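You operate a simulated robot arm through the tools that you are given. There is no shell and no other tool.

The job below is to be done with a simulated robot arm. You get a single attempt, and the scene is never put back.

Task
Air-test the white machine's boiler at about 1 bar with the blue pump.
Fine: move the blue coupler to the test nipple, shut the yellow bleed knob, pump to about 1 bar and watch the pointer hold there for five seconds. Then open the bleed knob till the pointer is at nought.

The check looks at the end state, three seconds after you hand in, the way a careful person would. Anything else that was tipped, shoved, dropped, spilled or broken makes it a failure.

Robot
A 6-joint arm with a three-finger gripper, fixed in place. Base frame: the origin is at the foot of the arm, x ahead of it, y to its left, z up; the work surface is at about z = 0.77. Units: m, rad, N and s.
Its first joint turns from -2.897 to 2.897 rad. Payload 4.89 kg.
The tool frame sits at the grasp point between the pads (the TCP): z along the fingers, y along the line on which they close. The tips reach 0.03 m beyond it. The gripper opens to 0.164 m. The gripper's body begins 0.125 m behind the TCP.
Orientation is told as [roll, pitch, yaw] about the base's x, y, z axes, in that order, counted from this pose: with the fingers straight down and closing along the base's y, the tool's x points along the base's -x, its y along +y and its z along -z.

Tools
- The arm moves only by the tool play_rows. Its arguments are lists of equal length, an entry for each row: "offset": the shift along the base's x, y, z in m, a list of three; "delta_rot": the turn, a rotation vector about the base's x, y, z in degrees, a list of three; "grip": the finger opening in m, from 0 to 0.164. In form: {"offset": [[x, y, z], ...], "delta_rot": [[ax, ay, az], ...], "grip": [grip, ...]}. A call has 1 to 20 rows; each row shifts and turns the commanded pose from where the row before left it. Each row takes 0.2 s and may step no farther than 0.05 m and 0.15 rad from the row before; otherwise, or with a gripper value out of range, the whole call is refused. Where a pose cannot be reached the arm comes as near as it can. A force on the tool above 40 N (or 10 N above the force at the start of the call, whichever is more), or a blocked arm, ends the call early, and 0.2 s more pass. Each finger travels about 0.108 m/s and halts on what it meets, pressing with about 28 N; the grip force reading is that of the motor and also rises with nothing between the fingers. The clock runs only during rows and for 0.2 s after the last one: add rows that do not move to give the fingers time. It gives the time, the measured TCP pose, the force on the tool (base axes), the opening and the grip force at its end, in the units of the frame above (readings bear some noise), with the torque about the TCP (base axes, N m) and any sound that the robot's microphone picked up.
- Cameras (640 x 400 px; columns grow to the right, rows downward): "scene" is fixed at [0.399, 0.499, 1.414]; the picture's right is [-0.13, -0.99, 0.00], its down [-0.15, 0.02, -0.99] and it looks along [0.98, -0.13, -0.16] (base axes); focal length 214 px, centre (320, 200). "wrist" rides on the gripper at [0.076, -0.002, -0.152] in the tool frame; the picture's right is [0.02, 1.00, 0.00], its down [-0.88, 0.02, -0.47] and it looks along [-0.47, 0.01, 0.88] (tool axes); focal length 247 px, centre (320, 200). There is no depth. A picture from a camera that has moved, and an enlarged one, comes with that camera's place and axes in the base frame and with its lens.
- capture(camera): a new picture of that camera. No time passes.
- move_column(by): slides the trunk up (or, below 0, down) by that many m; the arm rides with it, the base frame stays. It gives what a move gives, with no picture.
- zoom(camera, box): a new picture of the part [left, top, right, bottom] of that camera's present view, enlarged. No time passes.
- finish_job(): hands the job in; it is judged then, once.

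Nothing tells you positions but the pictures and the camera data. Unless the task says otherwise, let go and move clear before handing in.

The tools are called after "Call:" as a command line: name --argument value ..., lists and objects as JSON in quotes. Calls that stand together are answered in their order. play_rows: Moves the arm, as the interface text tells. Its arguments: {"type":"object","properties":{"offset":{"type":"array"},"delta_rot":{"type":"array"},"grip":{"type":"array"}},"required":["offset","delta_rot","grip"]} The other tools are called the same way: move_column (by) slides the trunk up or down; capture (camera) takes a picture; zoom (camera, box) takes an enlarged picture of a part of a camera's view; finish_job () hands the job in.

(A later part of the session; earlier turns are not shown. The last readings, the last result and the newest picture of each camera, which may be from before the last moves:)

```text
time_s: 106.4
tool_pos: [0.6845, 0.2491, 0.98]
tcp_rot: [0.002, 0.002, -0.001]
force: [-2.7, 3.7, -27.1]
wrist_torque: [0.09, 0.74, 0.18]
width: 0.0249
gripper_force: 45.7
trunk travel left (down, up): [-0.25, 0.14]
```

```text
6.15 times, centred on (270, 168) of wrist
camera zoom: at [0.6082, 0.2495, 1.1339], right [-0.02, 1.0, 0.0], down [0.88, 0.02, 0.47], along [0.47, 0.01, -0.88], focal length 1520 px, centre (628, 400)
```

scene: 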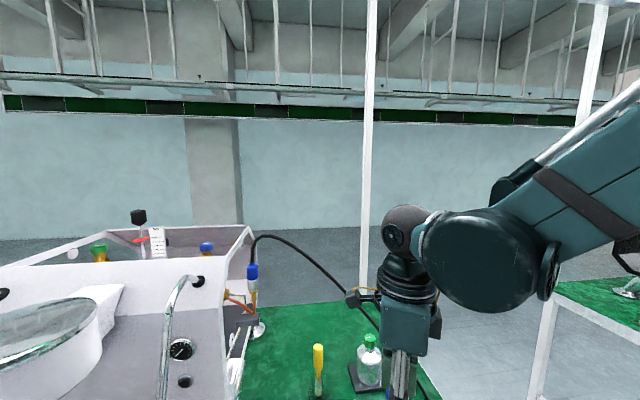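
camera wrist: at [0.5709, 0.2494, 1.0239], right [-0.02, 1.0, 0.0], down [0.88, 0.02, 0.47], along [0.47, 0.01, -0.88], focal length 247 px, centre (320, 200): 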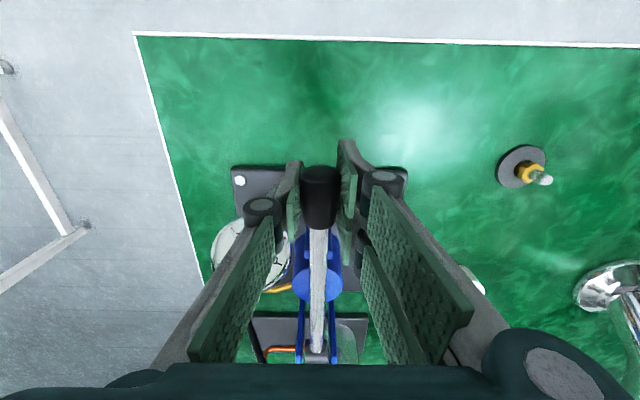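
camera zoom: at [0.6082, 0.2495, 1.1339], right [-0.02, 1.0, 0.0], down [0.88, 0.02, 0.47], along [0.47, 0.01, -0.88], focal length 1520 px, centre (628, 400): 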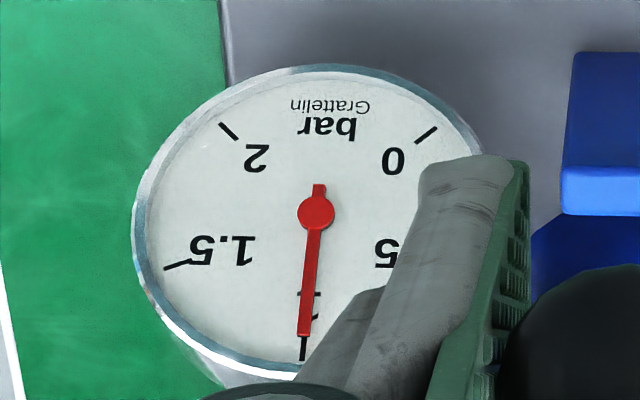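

The pointer is now right at the 1 bar mark. I'll keep the lever held still (lowering it would add another stroke) and watch the pointer for more than five seconds.

Call:
play_rows --offset '[[0, 0, 0], [0, 0, 0], [0, 0, 0], [0, 0, 0], [0, 0, 0], [0, 0, 0], [0, 0, 0], [0, 0, 0], [0, 0, 0], [0, 0, 0], [0, 0, 0], [0, 0, 0], [0, 0, 0], [0, 0, 0], [0, 0, 0]]' --delta_rot '[[0, 0, 0], [0, 0, 0], [0, 0, 0], [0, 0, 0], [0, 0, 0], [0, 0, 0], [0, 0, 0], [0, 0, 0], [0, 0, 0], [0, 0, 0], [0, 0, 0], [0, 0, 0], [0, 0, 0], [0, 0, 0], [0, 0, 0]]' --grip '[0.015, 0.015, 0.015, 0.015, 0.015, 0.015, 0.015, 0.015, 0.015, 0.015, 0.015, 0.015, 0.015, 0.015, 0.015]'

Call:
zoom --camera "wrist" --box '[235, 135, 305, 200]'

```text
time_s: 109.6
tool_pos: [0.6843, 0.2494, 0.9813]
tcp_rot: [0.002, 0.0, 0.001]
force: [-2.5, 6.2, -21.9]
wrist_torque: [0.08, 0.17, 0.25]
width: 0.0251
gripper_force: 45.0
trunk travel left (down, up): [-0.25, 0.14]
```

```text
6.15 times, centred on (270, 168) of wrist
camera zoom: at [0.6081, 0.2495, 1.1341], right [-0.02, 1.0, 0.0], down [0.88, 0.02, 0.47], along [0.47, 0.01, -0.88], focal length 1520 px, centre (628, 400)
```

zoom: 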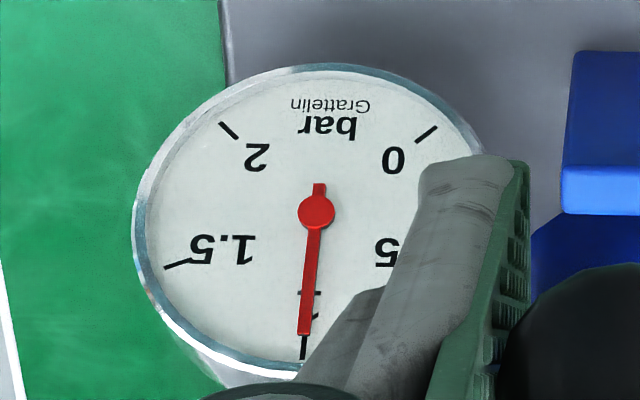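

The pointer hasn't moved in 3 s. I'll watch it a further 3+ seconds.

Call:
play_rows --offset '[[0, 0, 0], [0, 0, 0], [0, 0, 0], [0, 0, 0], [0, 0, 0], [0, 0, 0], [0, 0, 0], [0, 0, 0], [0, 0, 0], [0, 0, 0], [0, 0, 0], [0, 0, 0], [0, 0, 0], [0, 0, 0], [0, 0, 0], [0, 0, 0], [0, 0, 0], [0, 0, 0]]' --delta_rot '[[0, 0, 0], [0, 0, 0], [0, 0, 0], [0, 0, 0], [0, 0, 0], [0, 0, 0], [0, 0, 0], [0, 0, 0], [0, 0, 0], [0, 0, 0], [0, 0, 0], [0, 0, 0], [0, 0, 0], [0, 0, 0], [0, 0, 0], [0, 0, 0], [0, 0, 0], [0, 0, 0]]' --grip '[0.015, 0.015, 0.015, 0.015, 0.015, 0.015, 0.015, 0.015, 0.015, 0.015, 0.015, 0.015, 0.015, 0.015, 0.015, 0.015, 0.015, 0.015]'

Call:
zoom --camera "wrist" --box '[235, 135, 305, 200]'

Call:
capture --camera "scene"

```text
time_s: 113.4
tool_pos: [0.6841, 0.2493, 0.9805]
tcp_rot: [0.002, 0.001, 0.001]
force: [0.4, 7.7, -15.1]
wrist_torque: [0.06, 0.14, 0.25]
width: 0.0246
gripper_force: 44.1
trunk travel left (down, up): [-0.25, 0.14]
```

```text
6.15 times, centred on (270, 168) of wrist
camera zoom: at [0.608, 0.2495, 1.1341], right [-0.02, 1.0, 0.0], down [0.88, 0.02, 0.47], along [0.47, 0.01, -0.88], focal length 1520 px, centre (628, 400)
```

zoom: 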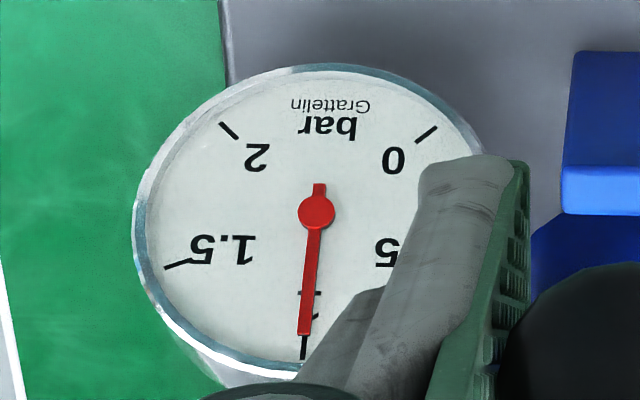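

```text
taken
```

scene: 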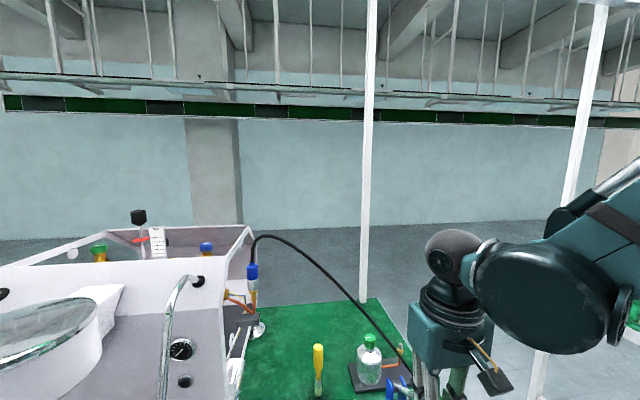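

The pointer stayed at 1 bar for 7 s. Next I must free the gripper; I'll first ease off the top stop by a millimetre and see what the lever weighs on the tool.

Call:
play_rows --offset '[[-0.001, 0.0003, -0.0015], [0, 0, 0], [0, 0, 0]]' --delta_rot '[[0, 0, 0], [0, 0, 0], [0, 0, 0]]' --grip '[0.015, 0.015, 0.015]'

Call:
zoom --camera "wrist" --box '[235, 135, 305, 200]'

```text
time_s: 114.2
tool_pos: [0.6828, 0.25, 0.9793]
tcp_rot: [0.002, 0.001, 0.0]
force: [5.1, -0.8, 6.4]
wrist_torque: [0.1, -1.4, 0.09]
width: 0.0248
gripper_force: 45.3
trunk travel left (down, up): [-0.25, 0.14]
```

```text
6.15 times, centred on (270, 168) of wrist
camera zoom: at [0.6072, 0.2495, 1.1331], right [-0.02, 1.0, 0.0], down [0.88, 0.02, 0.47], along [0.47, 0.01, -0.88], focal length 1520 px, centre (628, 400)
```

zoom: 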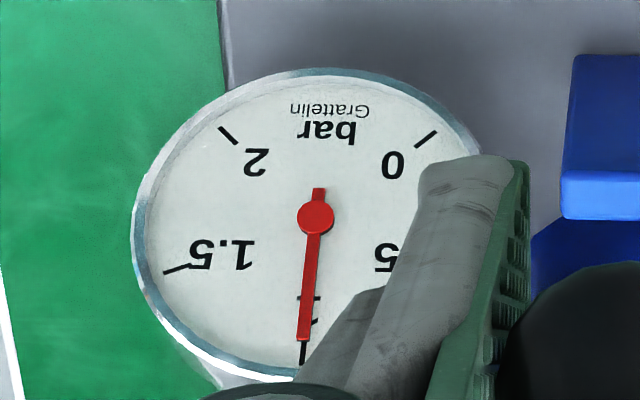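

The lever resists downward motion (+6 N), so it should stay up by itself. Opening the fingers gently.

Call:
play_rows --offset '[[0, 0, 0], [0, 0, 0], [0, 0, 0], [0, 0, 0], [0, 0, 0]]' --delta_rot '[[0, 0, 0], [0, 0, 0], [0, 0, 0], [0, 0, 0], [0, 0, 0]]' --grip '[0.028, 0.035, 0.045, 0.055, 0.055]'

Call:
capture --camera "wrist"

Call:
zoom --camera "wrist" --box '[210, 110, 410, 235]'

```text
time_s: 115.4
tool_pos: [0.6833, 0.2495, 0.9796]
tcp_rot: [0.0, 0.0, 0.002]
force: [-0.1, 0.7, 0.6]
wrist_torque: [0.0, 0.0, 0.01]
width: 0.0549
gripper_force: 0.0
trunk travel left (down, up): [-0.25, 0.14]
```

```text
taken
camera wrist: at [0.6071, 0.2498, 1.133], right [-0.02, 1.0, 0.0], down [0.88, 0.02, 0.47], along [0.47, 0.01, -0.88], focal length 247 px, centre (320, 200)
```

wrist: 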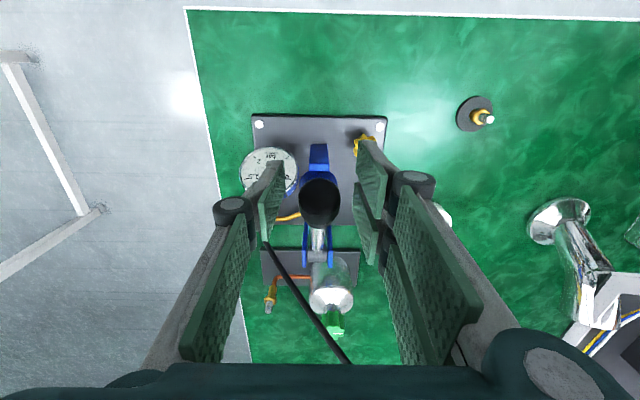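

```text
3.20 times, centred on (310, 172) of wrist
camera zoom: at [0.6071, 0.2498, 1.133], right [-0.02, 1.0, 0.0], down [0.88, 0.02, 0.47], along [0.47, 0.01, -0.88], focal length 790 px, centre (352, 288)
```

zoom: 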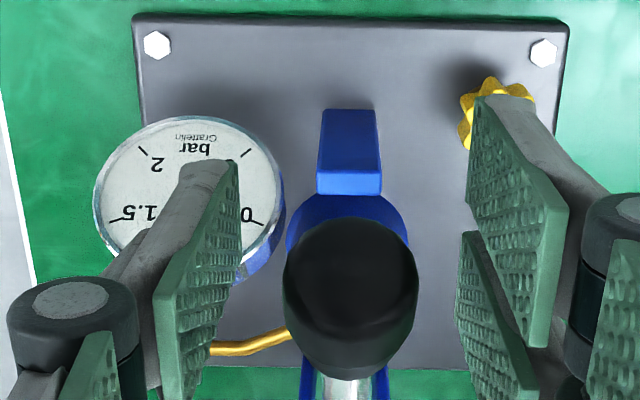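

The lever stays up on its own and the reading is unchanged. With the lever raised, a vertical gripper at the knob would hit it, so I'll retreat and approach the knob tilted, with the palm leaning to the +y side. First up and turn.

Call:
play_rows --offset '[[0, 0, 0.02], [0, 0, 0.03], [0, 0, 0.03], [0, 0, 0.03], [0.004, 0.01, 0], [0.004, 0.01, 0], [0.004, 0.01, 0], [0.004, 0.01, 0], [0.004, 0.01, 0], [0.004, 0.01, 0], [0.004, 0.01, 0], [0.004, 0.01, 0], [0.004, 0.01, 0], [0.001, 0.01, 0], [0, 0.008, 0], [0, 0, 0], [0, 0, 0], [0, 0, 0], [0, 0, 0], [0, 0, 0]]' --delta_rot '[[0, 0, 0], [0, 0, 0], [0, 0, 0], [0, 0, -8], [0, 0, -8], [0, 0, -8], [0, 0, -8], [0, 0, -8], [0, 0, -8], [0, 0, -8], [0, 0, -8], [0, 0, -8], [0, 0, -8], [0, 0, -8], [0, 0, -8], [0, 0, -8], [0, 0, -8], [0, 0, -8], [0, 0, 0], [0, 0, 0]]' --grip '[0.055, 0.055, 0.055, 0.055, 0.055, 0.055, 0.055, 0.055, 0.055, 0.055, 0.055, 0.055, 0.055, 0.055, 0.055, 0.055, 0.055, 0.055, 0.055, 0.055]'

Call:
capture --camera "wrist"

Call:
zoom --camera "wrist" --box '[270, 90, 430, 190]'

```text
time_s: 119.6
tool_pos: [0.7201, 0.3576, 1.0893]
tcp_rot: [0.002, 0.0, -2.096]
force: [-0.2, -1.0, 0.1]
wrist_torque: [0.01, 0.03, -0.01]
width: 0.055
gripper_force: 0.2
trunk travel left (down, up): [-0.25, 0.14]
```

```text
taken
camera wrist: at [0.7572, 0.4261, 1.2428], right [0.88, -0.48, 0.0], down [-0.43, -0.77, 0.47], along [-0.23, -0.41, -0.88], focal length 247 px, centre (320, 200)
```

wrist: 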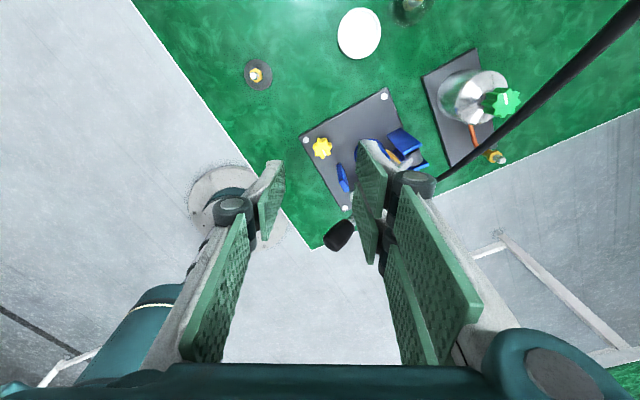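

```text
4.00 times, centred on (350, 140) of wrist
camera zoom: at [0.7572, 0.4261, 1.2428], right [0.88, -0.48, 0.0], down [-0.43, -0.77, 0.47], along [-0.23, -0.41, -0.88], focal length 988 px, centre (200, 440)
```

zoom: 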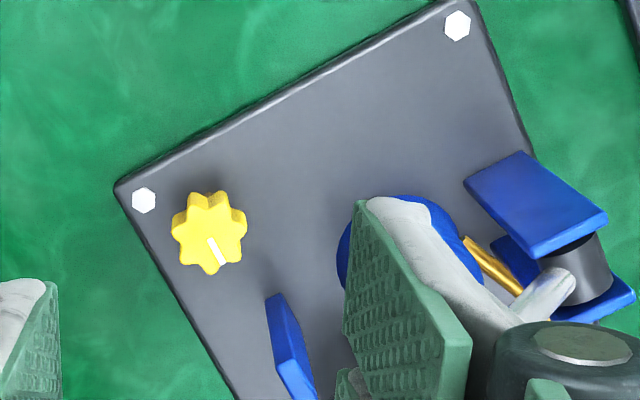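

Now the tilt: 28° so the palm leans away from the lever (toward +y/+x).

Call:
play_rows --offset '[[0, 0, 0], [0, 0, 0], [0, 0, 0], [0, 0, 0], [0, 0, 0]]' --delta_rot '[[-6.06, 3.5, 0], [-6.06, 3.5, 0], [-6.06, 3.5, 0], [-6.06, 3.5, 0], [0, 0, 0]]' --grip '[0.055, 0.055, 0.055, 0.055, 0.055]'

Call:
capture --camera "wrist"

Call:
capture --camera "scene"

```text
time_s: 120.8
tool_pos: [0.7216, 0.359, 1.0898]
tcp_rot: [0.002, -0.488, -2.094]
force: [0.3, -0.2, 0.6]
wrist_torque: [-0.07, 0.07, 0.0]
width: 0.0549
gripper_force: 0.1
trunk travel left (down, up): [-0.25, 0.14]
```

```text
taken
camera wrist: at [0.7894, 0.4809, 1.1892], right [0.88, -0.48, -0.01], down [-0.26, -0.49, 0.83], along [-0.41, -0.73, -0.56], focal length 247 px, centre (320, 200)
```

wrist: 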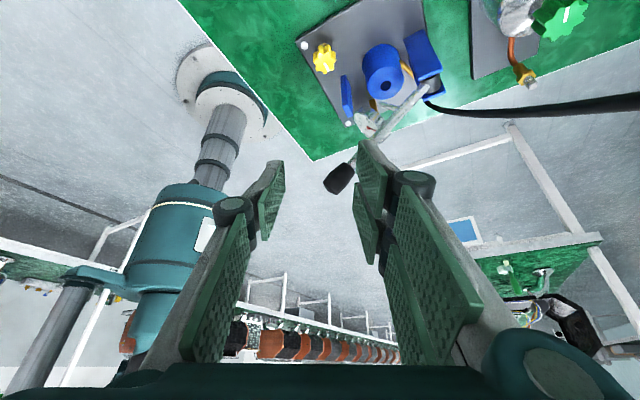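

```text
taken
```

scene: 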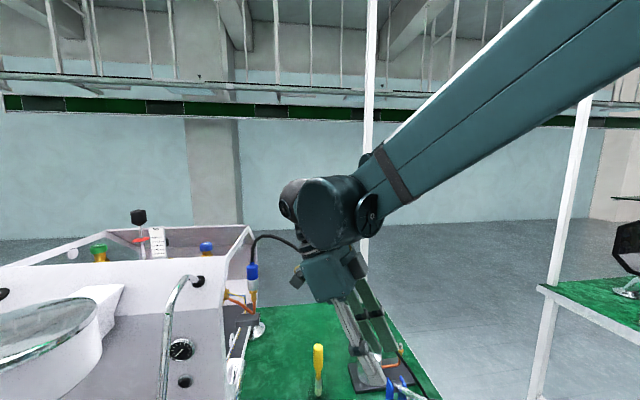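

The tilt is reachable and clear of the hose and lever. Lowering to a staging point just above the knob along the tilted axis.

Call:
play_rows --offset '[[-0.001, -0.003, -0.04], [-0.001, -0.003, -0.04], [-0.001, -0.004, -0.04], [-0.001, -0.004, -0.04], [-0.001, -0.004, -0.04], [0, 0, 0]]' --delta_rot '[[0, 0, 0], [0, 0, 0], [0, 0, 0], [0, 0, 0], [0, 0, 0], [0, 0, 0]]' --grip '[0.055, 0.055, 0.055, 0.055, 0.052, 0.052]'

Call:
capture --camera "wrist"

Call:
zoom --camera "wrist" --box '[220, 90, 420, 215]'

```text
time_s: 122.2
tool_pos: [0.7154, 0.342, 0.8869]
tcp_rot: [0.002, -0.489, -2.095]
force: [1.0, -0.2, 0.1]
wrist_torque: [-0.01, 0.05, -0.04]
width: 0.0519
gripper_force: 0.0
trunk travel left (down, up): [-0.25, 0.14]
```

```text
taken
camera wrist: at [0.7835, 0.4647, 0.9866], right [0.88, -0.48, -0.01], down [-0.26, -0.49, 0.83], along [-0.41, -0.73, -0.56], focal length 247 px, centre (320, 200)
```

wrist: 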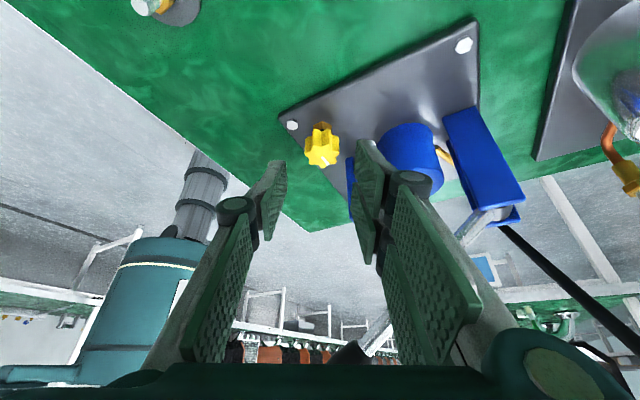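

```text
3.20 times, centred on (320, 152) of wrist
camera zoom: at [0.7835, 0.4647, 0.9866], right [0.88, -0.48, -0.01], down [-0.26, -0.49, 0.83], along [-0.41, -0.73, -0.56], focal length 790 px, centre (320, 352)
```

zoom: 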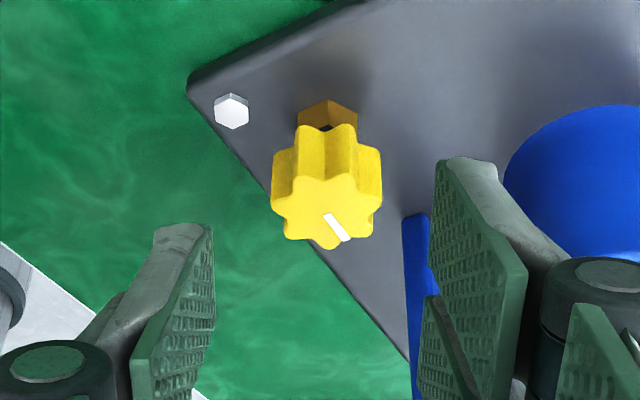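

The knob sits as expected from this tilted view. Moving in along the tool axis so that the fingers straddle it.

Call:
play_rows --offset '[[-0.0031, -0.006, -0.0126], [-0.0031, -0.006, -0.0126], [-0.0031, -0.006, -0.0126], [-0.0032, -0.006, -0.0126], [-0.0032, -0.0058, -0.0125], [0, 0, 0]]' --delta_rot '[[0, 0, 0], [0, 0, 0], [0, 0, 0], [0, 0, 0], [0, 0, 0], [0, 0, 0]]' --grip '[0.052, 0.052, 0.052, 0.052, 0.052, 0.052]'

Call:
capture --camera "wrist"

Call:
zoom --camera "wrist" --box '[220, 110, 420, 235]'

```text
time_s: 123.6
tool_pos: [0.6984, 0.3119, 0.8249]
tcp_rot: [0.002, -0.487, -2.095]
force: [9.7, 16.2, 0.9]
wrist_torque: [0.08, -0.04, 0.61]
width: 0.0543
gripper_force: 0.4
trunk travel left (down, up): [-0.25, 0.14]
```

```text
taken
camera wrist: at [0.7678, 0.4342, 0.9261], right [0.88, -0.48, -0.01], down [-0.26, -0.49, 0.83], along [-0.41, -0.72, -0.56], focal length 247 px, centre (320, 200)
```

wrist: 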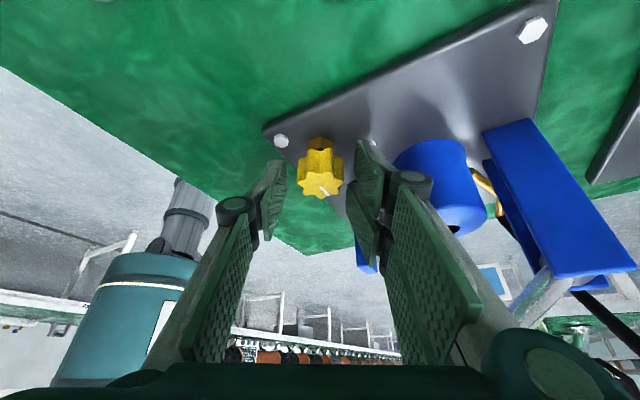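

```text
3.20 times, centred on (320, 172) of wrist
camera zoom: at [0.7678, 0.4342, 0.9261], right [0.88, -0.48, -0.01], down [-0.26, -0.49, 0.83], along [-0.41, -0.72, -0.56], focal length 790 px, centre (320, 288)
```

zoom: 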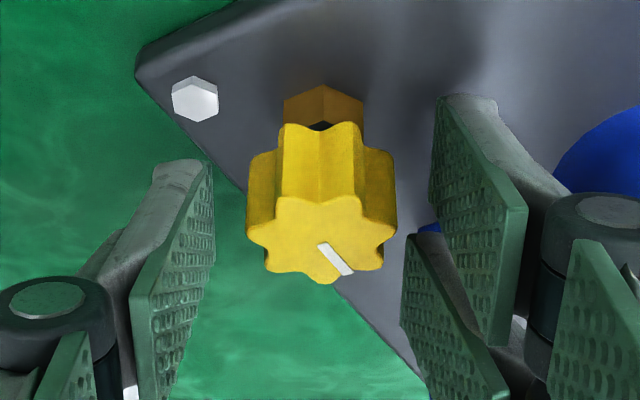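

The right fingertip touches the blue stop plate at this angle (19 N), so I'll back off along the axis at once and come in 20° further round.

Call:
play_rows --offset '[[0.0035, 0.0061, 0.0133], [0.0047, 0.0081, 0.0177], [0, 0, 0], [-0.0025, 0.001, 0], [-0.0025, 0.001, 0], [-0.0012, 0.001, 0], [0, 0, 0]]' --delta_rot '[[0, 0, 0], [0, 0, 0], [0, 0, 0], [0, 0, 7], [0, 0, 7], [0, 0, 6], [0, 0, 0]]' --grip '[0.052, 0.052, 0.05, 0.047, 0.047, 0.047, 0.047]'

Call:
capture --camera "wrist"

Call:
zoom --camera "wrist" --box '[220, 90, 420, 215]'

```text
time_s: 125.2
tool_pos: [0.7013, 0.3273, 0.858]
tcp_rot: [0.0, -0.49, -1.745]
force: [0.5, -0.3, 0.2]
wrist_torque: [0.03, -0.05, 0.02]
width: 0.0473
gripper_force: 0.0
trunk travel left (down, up): [-0.25, 0.14]
```

```text
taken
camera wrist: at [0.7242, 0.4657, 0.9574], right [0.99, -0.15, -0.01], down [-0.08, -0.55, 0.83], along [-0.13, -0.82, -0.56], focal length 247 px, centre (320, 200)
```

wrist: 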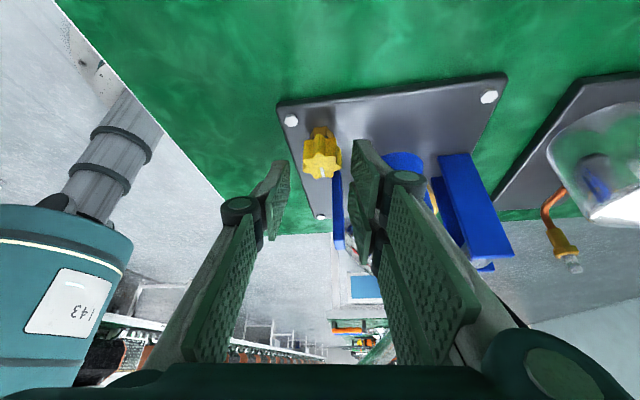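

```text
3.20 times, centred on (320, 152) of wrist
camera zoom: at [0.7242, 0.4657, 0.9574], right [0.99, -0.15, -0.01], down [-0.08, -0.55, 0.83], along [-0.13, -0.82, -0.56], focal length 790 px, centre (320, 352)
```

zoom: 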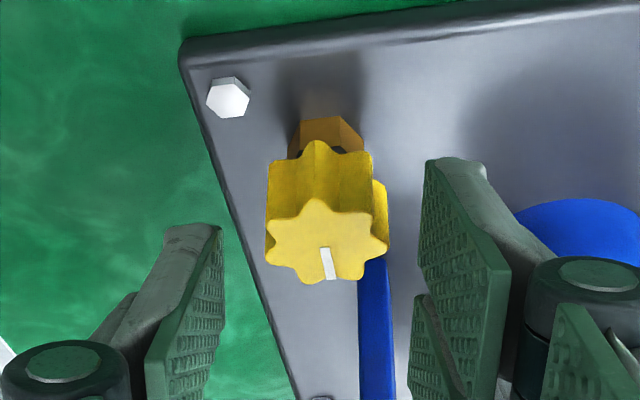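

Backed off; the pump hasn't moved. From this angle the right finger should pass beside the stop plate. Going in gently.

Call:
play_rows --offset '[[-0.0003, -0.003, -0.0066], [-0.0003, -0.003, -0.0066], [-0.0003, -0.003, -0.0066], [-0.0003, -0.003, -0.0066], [-0.0003, -0.003, -0.0066], [0, 0, 0]]' --delta_rot '[[0, 0, 0], [0, 0, 0], [0, 0, 0], [0, 0, 0], [0, 0, 0], [0, 0, 0]]' --grip '[0.047, 0.047, 0.047, 0.047, 0.047, 0.047]'

Call:
zoom --camera "wrist" --box '[220, 110, 420, 235]'

```text
time_s: 126.6
tool_pos: [0.7004, 0.3128, 0.8246]
tcp_rot: [0.001, -0.489, -1.744]
force: [0.4, 0.9, 0.0]
wrist_torque: [-0.03, 0.0, -0.01]
width: 0.047
gripper_force: 0.0
trunk travel left (down, up): [-0.25, 0.14]
```

```text
3.20 times, centred on (320, 172) of wrist
camera zoom: at [0.7226, 0.4511, 0.924], right [0.99, -0.15, -0.01], down [-0.08, -0.55, 0.83], along [-0.13, -0.82, -0.56], focal length 790 px, centre (320, 288)
```

zoom: 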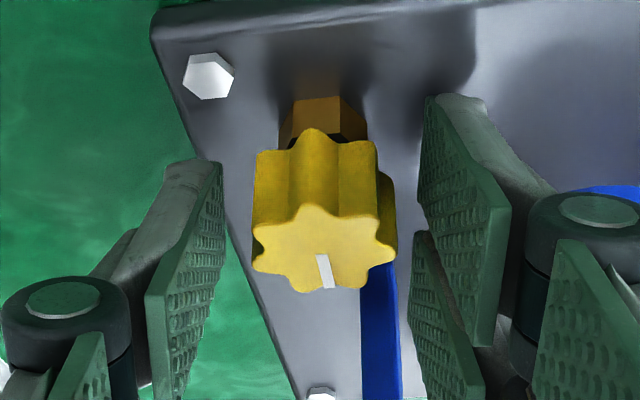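

No contact. Closing on the knob.

Call:
play_rows --offset '[[0, 0, 0], [0, 0, 0], [0, 0, 0], [0, 0, 0]]' --delta_rot '[[0, 0, 0], [0, 0, 0], [0, 0, 0], [0, 0, 0]]' --grip '[0.04, 0.034, 0.028, 0.028]'

Call:
zoom --camera "wrist" --box '[220, 110, 420, 235]'

```text
time_s: 127.6
tool_pos: [0.7004, 0.312, 0.8245]
tcp_rot: [0.002, -0.491, -1.747]
force: [4.8, 0.6, 1.4]
wrist_torque: [0.01, -0.11, -0.02]
width: 0.0304
gripper_force: 44.8
trunk travel left (down, up): [-0.25, 0.14]
```

```text
3.20 times, centred on (320, 172) of wrist
camera zoom: at [0.7228, 0.451, 0.9241], right [0.99, -0.15, -0.01], down [-0.08, -0.55, 0.83], along [-0.13, -0.82, -0.56], focal length 790 px, centre (320, 288)
```

zoom: 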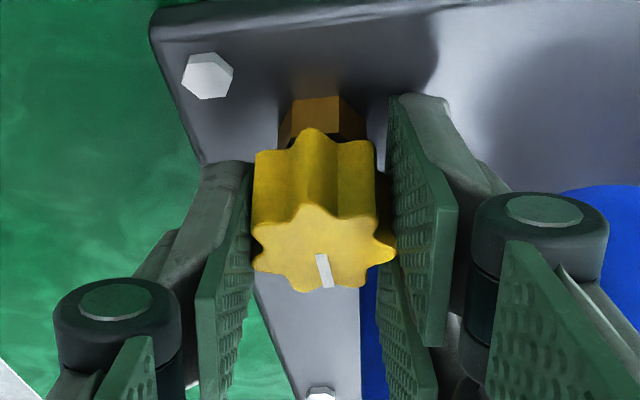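

Gripped with little side force. Now opening: counter-clockwise in 3° steps.

Call:
play_rows --offset '[[0, 0, 0], [0, 0, 0], [0, 0, 0], [0, 0, 0], [0, 0, 0], [0, 0, 0], [0, 0, 0], [0, 0, 0]]' --delta_rot '[[0, 0, 3], [0, 0, 3], [0, 0, 3], [0, 0, 3], [0, 0, 3], [0, 0, 3], [0, 0, 0], [0, 0, 0]]' --grip '[0.028, 0.028, 0.028, 0.028, 0.028, 0.028, 0.028, 0.028]'

Call:
capture --camera "wrist"

Call:
zoom --camera "wrist" --box '[220, 110, 420, 235]'

```text
time_s: 129.4
tool_pos: [0.7013, 0.3122, 0.8237]
tcp_rot: [0.001, -0.488, -1.431]
force: [-24.3, -4.0, -10.4]
wrist_torque: [-0.26, 0.6, -0.04]
width: 0.0305
gripper_force: 45.3
trunk travel left (down, up): [-0.25, 0.14]
```

```text
taken
camera wrist: at [0.6793, 0.4512, 0.9241], right [0.99, 0.16, -0.01], down [0.1, -0.55, 0.83], along [0.13, -0.82, -0.56], focal length 247 px, centre (320, 200)
```

wrist: 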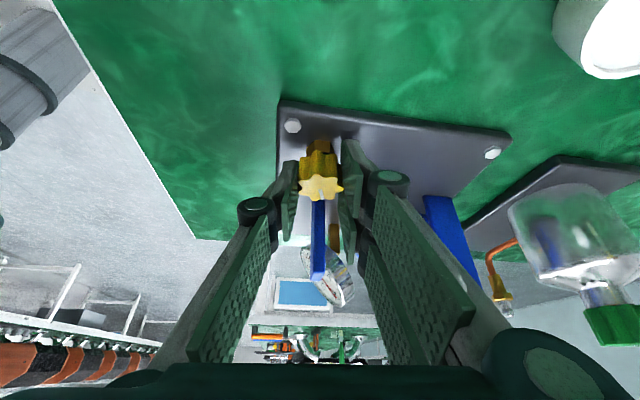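

```text
3.20 times, centred on (320, 172) of wrist
camera zoom: at [0.6793, 0.4512, 0.9241], right [0.99, 0.16, -0.01], down [0.1, -0.55, 0.83], along [0.13, -0.82, -0.56], focal length 790 px, centre (320, 288)
```

zoom: 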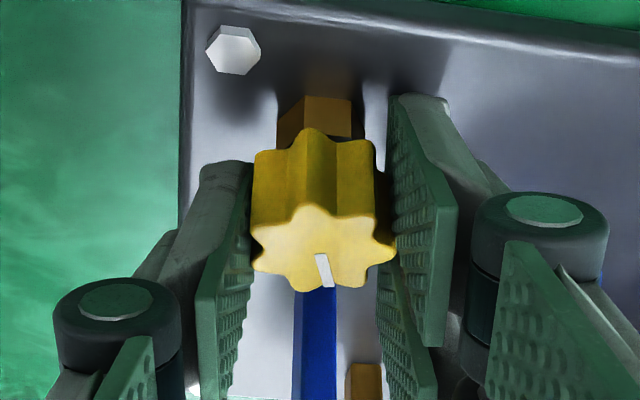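

Turned 18° with the knob; the gauge is visible beyond. I'll check it.

Call:
zoom --camera "wrist" --box '[280, 230, 380, 320]'

```text
4.44 times, centred on (330, 275) of wrist
camera zoom: at [0.6793, 0.4512, 0.9241], right [0.99, 0.16, -0.01], down [0.1, -0.55, 0.83], along [0.13, -0.82, -0.56], focal length 1098 px, centre (276, -133)
```

zoom: 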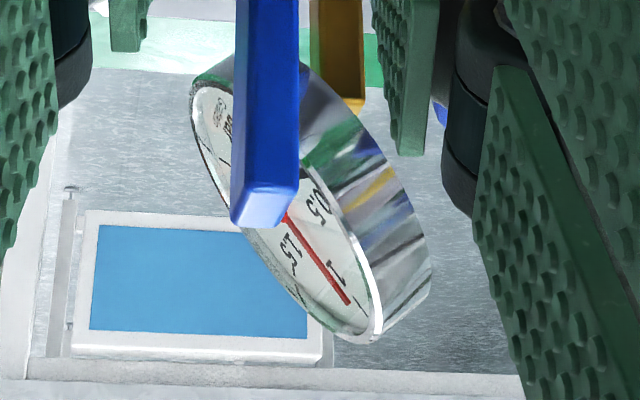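

The pointer is still near 1, so more opening is needed. Continuing counter-clockwise with a small x trim.

Call:
play_rows --offset '[[-0.0008, 0, 0], [0, 0, 0], [0, 0, 0], [0, 0, 0], [0, 0, 0], [0, 0, 0], [0, 0, 0], [0, 0, 0]]' --delta_rot '[[0, 0, 3], [0, 0, 3], [0, 0, 3], [0, 0, 3], [0, 0, 3], [0, 0, 3], [0, 0, 0], [0, 0, 0]]' --grip '[0.028, 0.028, 0.028, 0.028, 0.028, 0.028, 0.028, 0.028]'

Call:
capture --camera "wrist"

Call:
zoom --camera "wrist" --box '[280, 230, 380, 320]'

```text
time_s: 131.2
tool_pos: [0.699, 0.3131, 0.8232]
tcp_rot: [0.0, -0.489, -1.117]
force: [-16.4, -5.1, -24.0]
wrist_torque: [-0.02, 0.41, -0.02]
width: 0.0305
gripper_force: 45.5
trunk travel left (down, up): [-0.25, 0.14]
```

```text
taken
camera wrist: at [0.6377, 0.4378, 0.9243], right [0.89, 0.46, -0.01], down [0.26, -0.49, 0.83], along [0.37, -0.74, -0.56], focal length 247 px, centre (320, 200)
```

wrist: 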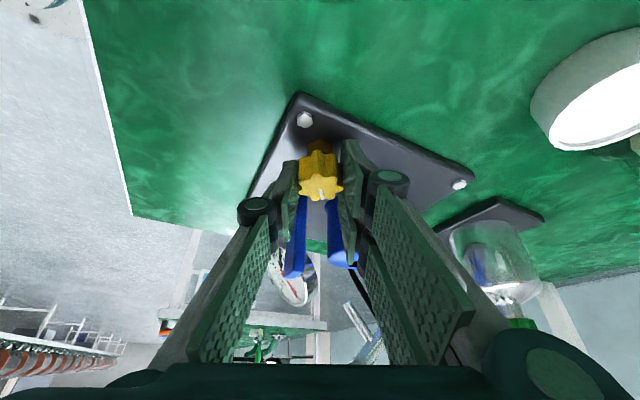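

```text
4.44 times, centred on (330, 275) of wrist
camera zoom: at [0.6377, 0.4378, 0.9243], right [0.89, 0.46, -0.01], down [0.26, -0.49, 0.83], along [0.37, -0.74, -0.56], focal length 1098 px, centre (276, -133)
```

zoom: 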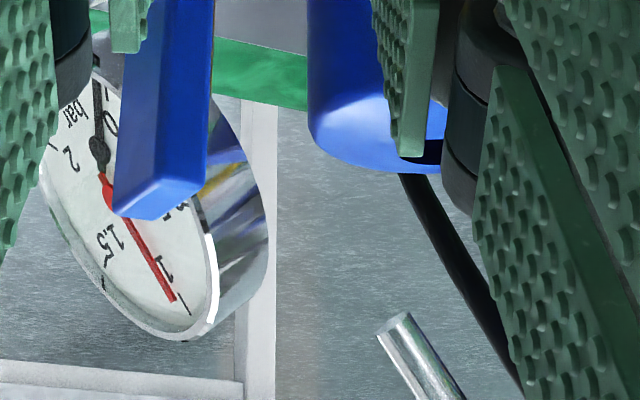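

Still about 1 bar at 36° open, so the valve needs more. I'll release, back off along the axis, turn back and take another bite.

Call:
play_rows --offset '[[0, 0, 0], [0, 0, 0], [0, 0, 0], [-0.0041, 0.0085, 0.0177], [-0.0041, 0.0084, 0.0176], [0.0023, 0.0003, 0], [0.0023, 0.0003, 0], [0.0023, 0.0003, 0], [0.0023, 0.0003, 0], [0.0023, 0.0004, 0], [0, 0, 0]]' --delta_rot '[[0, 0, 0], [0, 0, 0], [0, 0, 0], [0, 0, 0], [0, 0, 0], [0, 0, -7.2], [0, 0, -7.2], [0, 0, -7.2], [0, 0, -7.2], [0, 0, -7.2], [0, 0, 0]]' --grip '[0.036, 0.042, 0.045, 0.045, 0.046, 0.047, 0.047, 0.047, 0.047, 0.047, 0.047]'

Call:
zoom --camera "wrist" --box '[220, 90, 420, 215]'

```text
time_s: 133.6
tool_pos: [0.7041, 0.3303, 0.8605]
tcp_rot: [0.001, -0.49, -1.749]
force: [0.1, 0.4, -0.5]
wrist_torque: [0.0, -0.01, 0.03]
width: 0.0471
gripper_force: 0.1
trunk travel left (down, up): [-0.25, 0.14]
```

```text
3.20 times, centred on (320, 152) of wrist
camera zoom: at [0.7264, 0.4692, 0.9598], right [0.99, -0.16, -0.01], down [-0.08, -0.55, 0.83], along [-0.13, -0.82, -0.56], focal length 790 px, centre (320, 352)
```

zoom: 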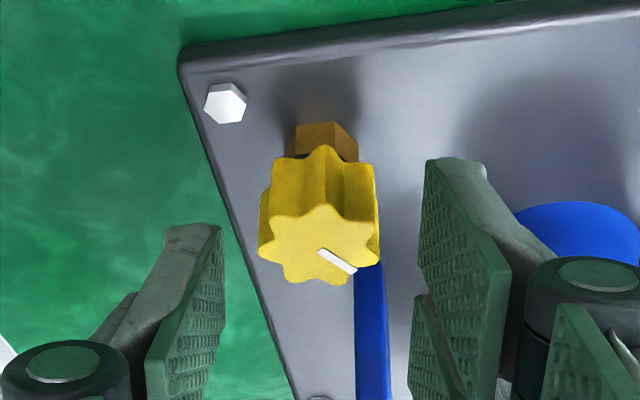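

The knob stayed turned. Next bite: in, grip and turn another 36° counter-clockwise.

Call:
play_rows --offset '[[-0.0011, -0.0045, -0.009], [-0.0011, -0.0045, -0.009], [-0.0011, -0.0045, -0.009], [-0.0011, -0.0045, -0.009], [0, 0, 0], [0, 0, 0], [0, 0, 0], [0, 0, 0], [0, 0, 0], [0, 0, 0], [0, 0, 0], [0, 0, 0], [0, 0, 0], [0, 0, 0], [0, 0, 0], [0, 0, 0], [0, 0, 0], [0, 0, 0], [0, 0, 0]]' --delta_rot '[[0, 0, 0], [0, 0, 0], [0, 0, 0], [0, 0, 0], [0, 0, 0], [0, 0, 0], [0, 0, 0], [0, 0, 0], [0, 0, 3.6], [0, 0, 3.6], [0, 0, 3.6], [0, 0, 3.6], [0, 0, 3.6], [0, 0, 3.6], [0, 0, 3.6], [0, 0, 3.6], [0, 0, 3.6], [0, 0, 3.6], [0, 0, 0]]' --grip '[0.047, 0.047, 0.047, 0.047, 0.04, 0.034, 0.028, 0.028, 0.028, 0.028, 0.028, 0.028, 0.028, 0.028, 0.028, 0.028, 0.028, 0.028, 0.028]'

Call:
capture --camera "wrist"

Call:
zoom --camera "wrist" --box '[260, 220, 360, 310]'

```text
time_s: 137.6
tool_pos: [0.6991, 0.3133, 0.8242]
tcp_rot: [-0.002, -0.486, -1.117]
force: [7.7, 3.4, -2.5]
wrist_torque: [0.11, -0.14, 0.01]
width: 0.0317
gripper_force: 3.8
trunk travel left (down, up): [-0.25, 0.14]
```

```text
taken
camera wrist: at [0.6365, 0.439, 0.9237], right [0.89, 0.46, -0.01], down [0.26, -0.49, 0.83], along [0.37, -0.74, -0.56], focal length 247 px, centre (320, 200)
```

wrist: 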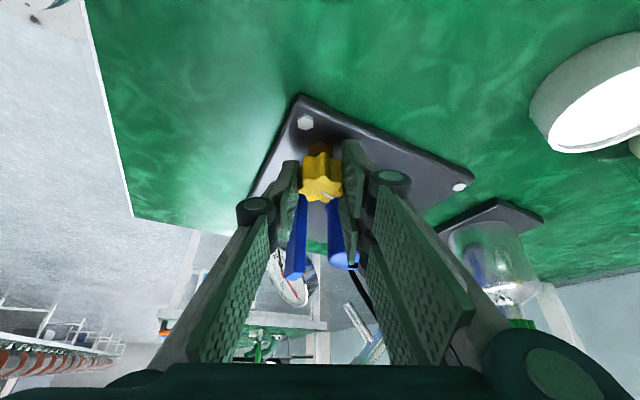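

```text
4.44 times, centred on (310, 265) of wrist
camera zoom: at [0.6365, 0.439, 0.9237], right [0.89, 0.46, -0.01], down [0.26, -0.49, 0.83], along [0.37, -0.74, -0.56], focal length 1098 px, centre (364, -89)
```

zoom: 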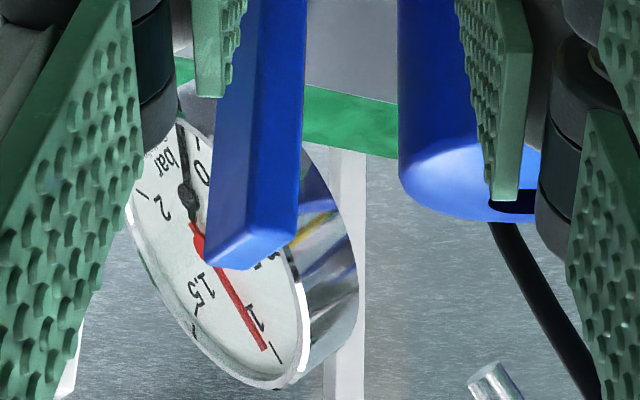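

The grip reading is low; I'll check whether the knob actually turned.

Call:
zoom --camera "wrist" --box '[220, 110, 420, 235]'

```text
3.20 times, centred on (320, 172) of wrist
camera zoom: at [0.6365, 0.439, 0.9237], right [0.89, 0.46, -0.01], down [0.26, -0.49, 0.83], along [0.37, -0.74, -0.56], focal length 790 px, centre (320, 288)
```

zoom: 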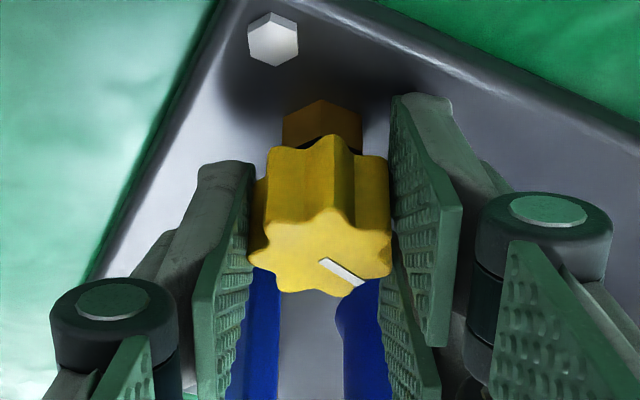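

The knob did turn (about 74° open now), and the gauge has hardly moved. Taking another bite to open further.

Call:
play_rows --offset '[[0, 0, 0], [0, 0, 0], [0, 0, 0], [-0.0041, 0.0085, 0.0177], [-0.0041, 0.0084, 0.0176], [0.0023, 0.0003, 0], [0.0023, 0.0003, 0], [0.0023, 0.0003, 0], [0.0023, 0.0003, 0], [0.0023, 0.0004, 0], [0, 0, 0]]' --delta_rot '[[0, 0, 0], [0, 0, 0], [0, 0, 0], [0, 0, 0], [0, 0, 0], [0, 0, -7.2], [0, 0, -7.2], [0, 0, -7.2], [0, 0, -7.2], [0, 0, -7.2], [0, 0, 0]]' --grip '[0.036, 0.042, 0.045, 0.045, 0.046, 0.047, 0.047, 0.047, 0.047, 0.047, 0.047]'

Call:
capture --camera "wrist"

Call:
zoom --camera "wrist" --box '[220, 90, 420, 215]'

Call:
zoom --camera "wrist" --box '[300, 200, 400, 290]'

```text
time_s: 140.0
tool_pos: [0.7023, 0.3299, 0.8604]
tcp_rot: [0.002, -0.488, -1.747]
force: [0.6, 0.4, 0.6]
wrist_torque: [-0.02, 0.01, -0.03]
width: 0.0472
gripper_force: 0.1
trunk travel left (down, up): [-0.25, 0.14]
```

```text
taken
camera wrist: at [0.7249, 0.4689, 0.9592], right [0.99, -0.16, -0.01], down [-0.08, -0.55, 0.83], along [-0.13, -0.82, -0.56], focal length 247 px, centre (320, 200)
```

wrist: 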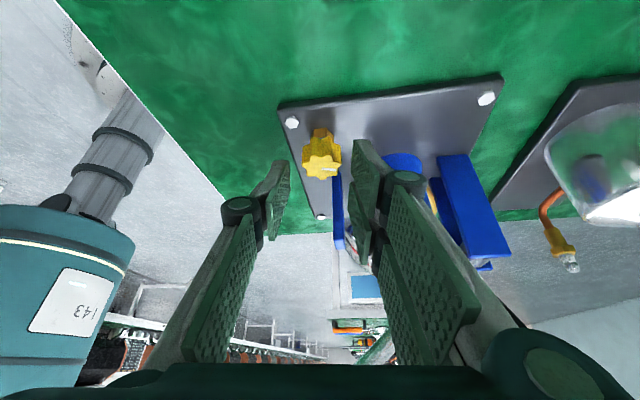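

```text
3.20 times, centred on (320, 152) of wrist
camera zoom: at [0.7249, 0.4689, 0.9592], right [0.99, -0.16, -0.01], down [-0.08, -0.55, 0.83], along [-0.13, -0.82, -0.56], focal length 790 px, centre (320, 352)
```

zoom: 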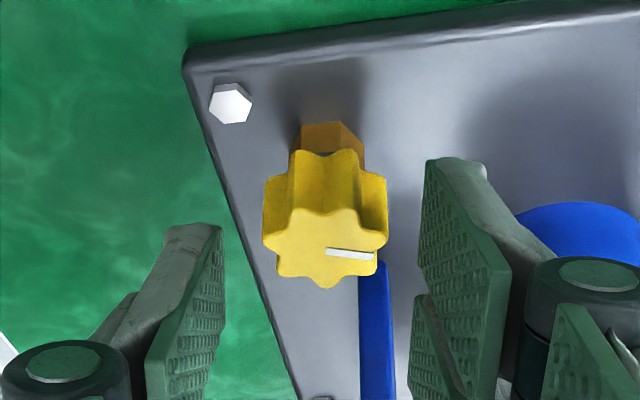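

```text
4.44 times, centred on (350, 245) of wrist
camera zoom: at [0.7249, 0.4689, 0.9592], right [0.99, -0.16, -0.01], down [-0.08, -0.55, 0.83], along [-0.13, -0.82, -0.56], focal length 1098 px, centre (187, 0)
```

zoom: 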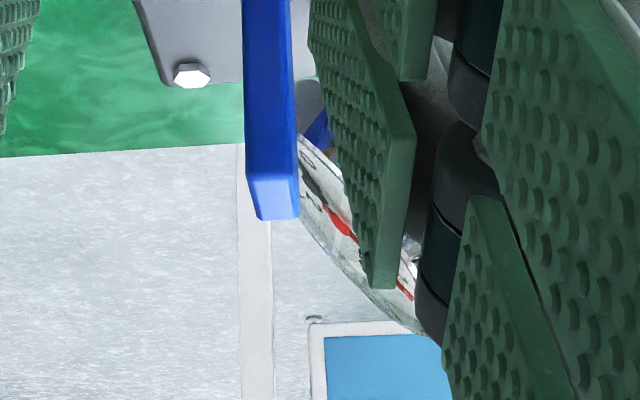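

Knob line is now at about -24° (roughly 66° from shut). Next bite and turn.

Call:
play_rows --offset '[[-0.0007, -0.0044, -0.009], [-0.0007, -0.0044, -0.009], [-0.0007, -0.0044, -0.009], [-0.0006, -0.0044, -0.009], [0, 0, 0], [0, 0, 0], [0, 0, 0], [0, 0, 0], [0, 0, 0], [0, 0, 0], [0, 0, 0], [0, 0, 0], [0, 0, 0], [0, 0, 0], [0, 0, 0], [0, 0, 0], [0, 0, 0], [0, 0, 0], [0, 0, 0]]' --delta_rot '[[0, 0, 0], [0, 0, 0], [0, 0, 0], [0, 0, 0], [0, 0, 0], [0, 0, 0], [0, 0, 0], [0, 0, 0], [0, 0, 3.6], [0, 0, 3.6], [0, 0, 3.6], [0, 0, 3.6], [0, 0, 3.6], [0, 0, 3.6], [0, 0, 3.6], [0, 0, 3.6], [0, 0, 3.6], [0, 0, 3.6], [0, 0, 0]]' --grip '[0.047, 0.047, 0.047, 0.047, 0.04, 0.034, 0.026, 0.024, 0.024, 0.024, 0.024, 0.024, 0.024, 0.024, 0.024, 0.024, 0.024, 0.024, 0.024]'

Call:
zoom --camera "wrist" --box '[220, 110, 420, 235]'

Call:
zoom --camera "wrist" --box '[260, 220, 360, 310]'

```text
time_s: 144.0
tool_pos: [0.6999, 0.3135, 0.8232]
tcp_rot: [-0.001, -0.485, -1.117]
force: [-5.6, -11.2, -19.7]
wrist_torque: [-0.05, 0.4, -0.03]
width: 0.0304
gripper_force: 45.2
trunk travel left (down, up): [-0.25, 0.14]
```

```text
3.20 times, centred on (320, 172) of wrist
camera zoom: at [0.6371, 0.4392, 0.9227], right [0.89, 0.46, -0.01], down [0.26, -0.49, 0.83], along [0.37, -0.74, -0.56], focal length 790 px, centre (320, 288)
```

zoom: 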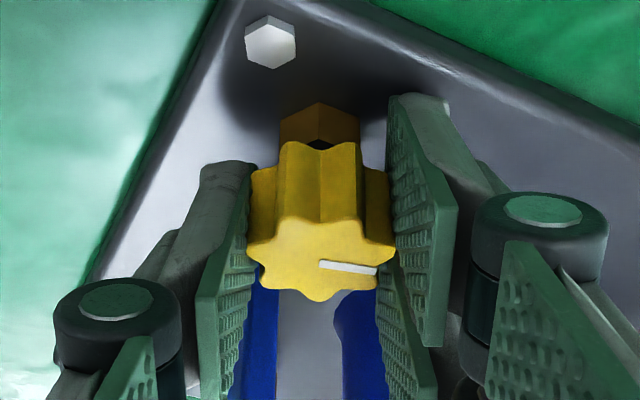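

```text
4.44 times, centred on (310, 265) of wrist
camera zoom: at [0.6371, 0.4392, 0.9227], right [0.89, 0.46, -0.01], down [0.26, -0.49, 0.83], along [0.37, -0.74, -0.56], focal length 1098 px, centre (364, -89)
```

zoom: 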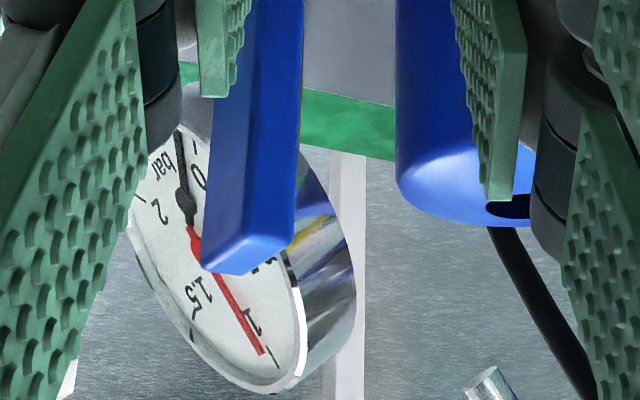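

The knob is now about 100° from shut and the pointer is still near 1; the valve must open later in its travel. Continuing.

Call:
play_rows --offset '[[0, 0, 0], [0, 0, 0], [0, 0, 0], [-0.0041, 0.0085, 0.0177], [-0.0041, 0.0084, 0.0176], [0.0023, 0.0003, 0], [0.0023, 0.0003, 0], [0.0023, 0.0003, 0], [0.0023, 0.0003, 0], [0.0023, 0.0004, 0], [0, 0, 0]]' --delta_rot '[[0, 0, 0], [0, 0, 0], [0, 0, 0], [0, 0, 0], [0, 0, 0], [0, 0, -7.2], [0, 0, -7.2], [0, 0, -7.2], [0, 0, -7.2], [0, 0, -7.2], [0, 0, 0]]' --grip '[0.036, 0.042, 0.045, 0.045, 0.046, 0.047, 0.047, 0.047, 0.047, 0.047, 0.047]'

Call:
zoom --camera "wrist" --box '[220, 90, 420, 215]'

```text
time_s: 146.4
tool_pos: [0.7027, 0.3309, 0.8595]
tcp_rot: [0.002, -0.49, -1.747]
force: [0.4, -0.1, 0.0]
wrist_torque: [-0.05, 0.04, -0.04]
width: 0.0472
gripper_force: 0.0
trunk travel left (down, up): [-0.25, 0.14]
```

```text
3.20 times, centred on (320, 152) of wrist
camera zoom: at [0.7261, 0.4702, 0.959], right [0.99, -0.16, -0.01], down [-0.08, -0.55, 0.83], along [-0.13, -0.82, -0.56], focal length 790 px, centre (320, 352)
```

zoom: 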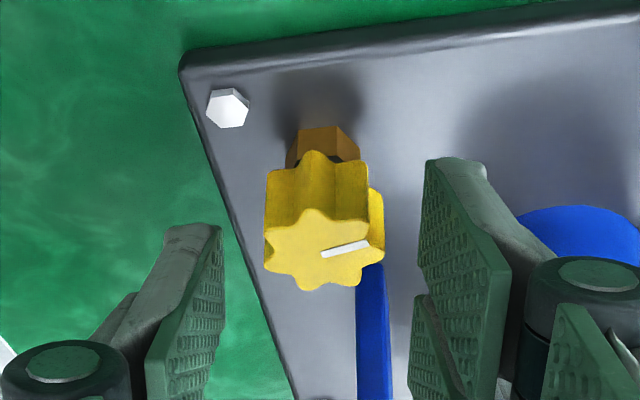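

Call:
play_rows --offset '[[-0.0007, -0.0046, -0.0089], [-0.0007, -0.0046, -0.0089], [-0.0007, -0.0046, -0.0089], [-0.0006, -0.0046, -0.0088], [0, 0, 0], [0, 0, 0], [0, 0, 0], [0, 0, 0], [0, 0, 0], [0, 0, 0], [0, 0, 0], [0, 0, 0], [0, 0, 0], [0, 0, 0], [0, 0, 0], [0, 0, 0], [0, 0, 0], [0, 0, 0], [0, 0, 0]]' --delta_rot '[[0, 0, 0], [0, 0, 0], [0, 0, 0], [0, 0, 0], [0, 0, 0], [0, 0, 0], [0, 0, 0], [0, 0, 0], [0, 0, 3.6], [0, 0, 3.6], [0, 0, 3.6], [0, 0, 3.6], [0, 0, 3.6], [0, 0, 3.6], [0, 0, 3.6], [0, 0, 3.6], [0, 0, 3.6], [0, 0, 3.6], [0, 0, 0]]' --grip '[0.047, 0.047, 0.047, 0.047, 0.04, 0.034, 0.026, 0.024, 0.024, 0.024, 0.024, 0.024, 0.024, 0.024, 0.024, 0.024, 0.024, 0.024, 0.024]'

Call:
zoom --camera "wrist" --box '[220, 110, 420, 235]'

Call:
zoom --camera "wrist" --box '[260, 220, 360, 310]'

```text
time_s: 150.4
tool_pos: [0.6997, 0.314, 0.8238]
tcp_rot: [0.002, -0.489, -1.117]
force: [-13.0, -2.1, 30.9]
wrist_torque: [-0.1, 0.4, 0.01]
width: 0.0308
gripper_force: 45.4
trunk travel left (down, up): [-0.25, 0.14]
```

```text
3.20 times, centred on (320, 172) of wrist
camera zoom: at [0.6372, 0.4387, 0.9235], right [0.89, 0.46, -0.01], down [0.26, -0.49, 0.83], along [0.37, -0.74, -0.56], focal length 790 px, centre (320, 288)
```

zoom: 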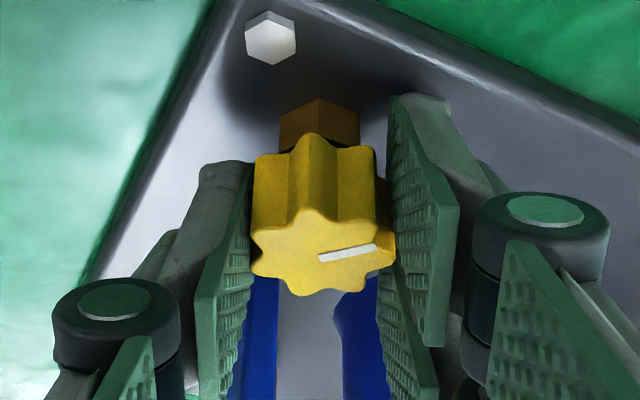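

```text
4.44 times, centred on (310, 265) of wrist
camera zoom: at [0.6372, 0.4387, 0.9235], right [0.89, 0.46, -0.01], down [0.26, -0.49, 0.83], along [0.37, -0.74, -0.56], focal length 1098 px, centre (364, -89)
```

zoom: 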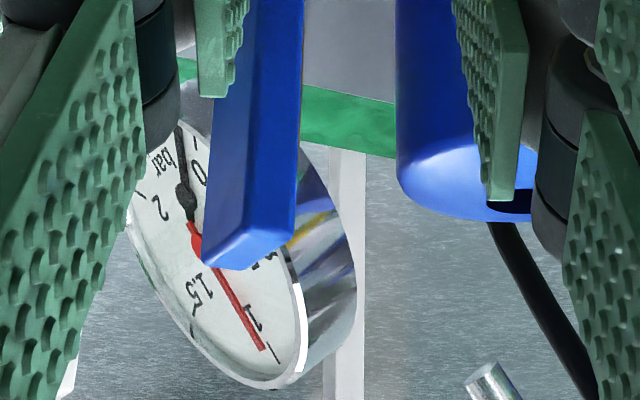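

About 137° from shut, pointer unchanged so far. One more bite toward its original (open) position.

Call:
play_rows --offset '[[0, 0, 0], [0, 0, 0], [0, 0, 0], [-0.0041, 0.0085, 0.0177], [-0.0041, 0.0084, 0.0176], [0.0023, 0.0003, 0], [0.0023, 0.0003, 0], [0.0023, 0.0003, 0], [0.0023, 0.0003, 0], [0.0023, 0.0004, 0], [0, 0, 0]]' --delta_rot '[[0, 0, 0], [0, 0, 0], [0, 0, 0], [0, 0, 0], [0, 0, 0], [0, 0, -7.2], [0, 0, -7.2], [0, 0, -7.2], [0, 0, -7.2], [0, 0, -7.2], [0, 0, 0]]' --grip '[0.036, 0.042, 0.045, 0.045, 0.046, 0.047, 0.047, 0.047, 0.047, 0.047, 0.047]'

Call:
zoom --camera "wrist" --box '[220, 90, 420, 215]'

```text
time_s: 152.8
tool_pos: [0.7026, 0.3321, 0.8587]
tcp_rot: [0.002, -0.488, -1.748]
force: [-0.3, 0.8, 0.3]
wrist_torque: [0.0, 0.01, -0.02]
width: 0.0471
gripper_force: 0.1
trunk travel left (down, up): [-0.25, 0.14]
```

```text
3.20 times, centred on (320, 152) of wrist
camera zoom: at [0.7258, 0.4705, 0.9583], right [0.99, -0.16, -0.01], down [-0.08, -0.55, 0.83], along [-0.13, -0.82, -0.56], focal length 790 px, centre (320, 352)
```

zoom: 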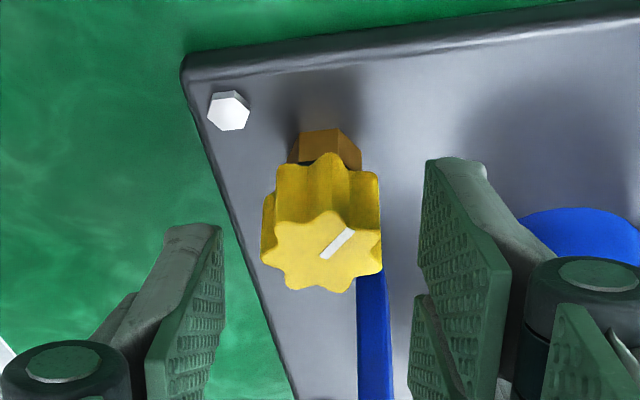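

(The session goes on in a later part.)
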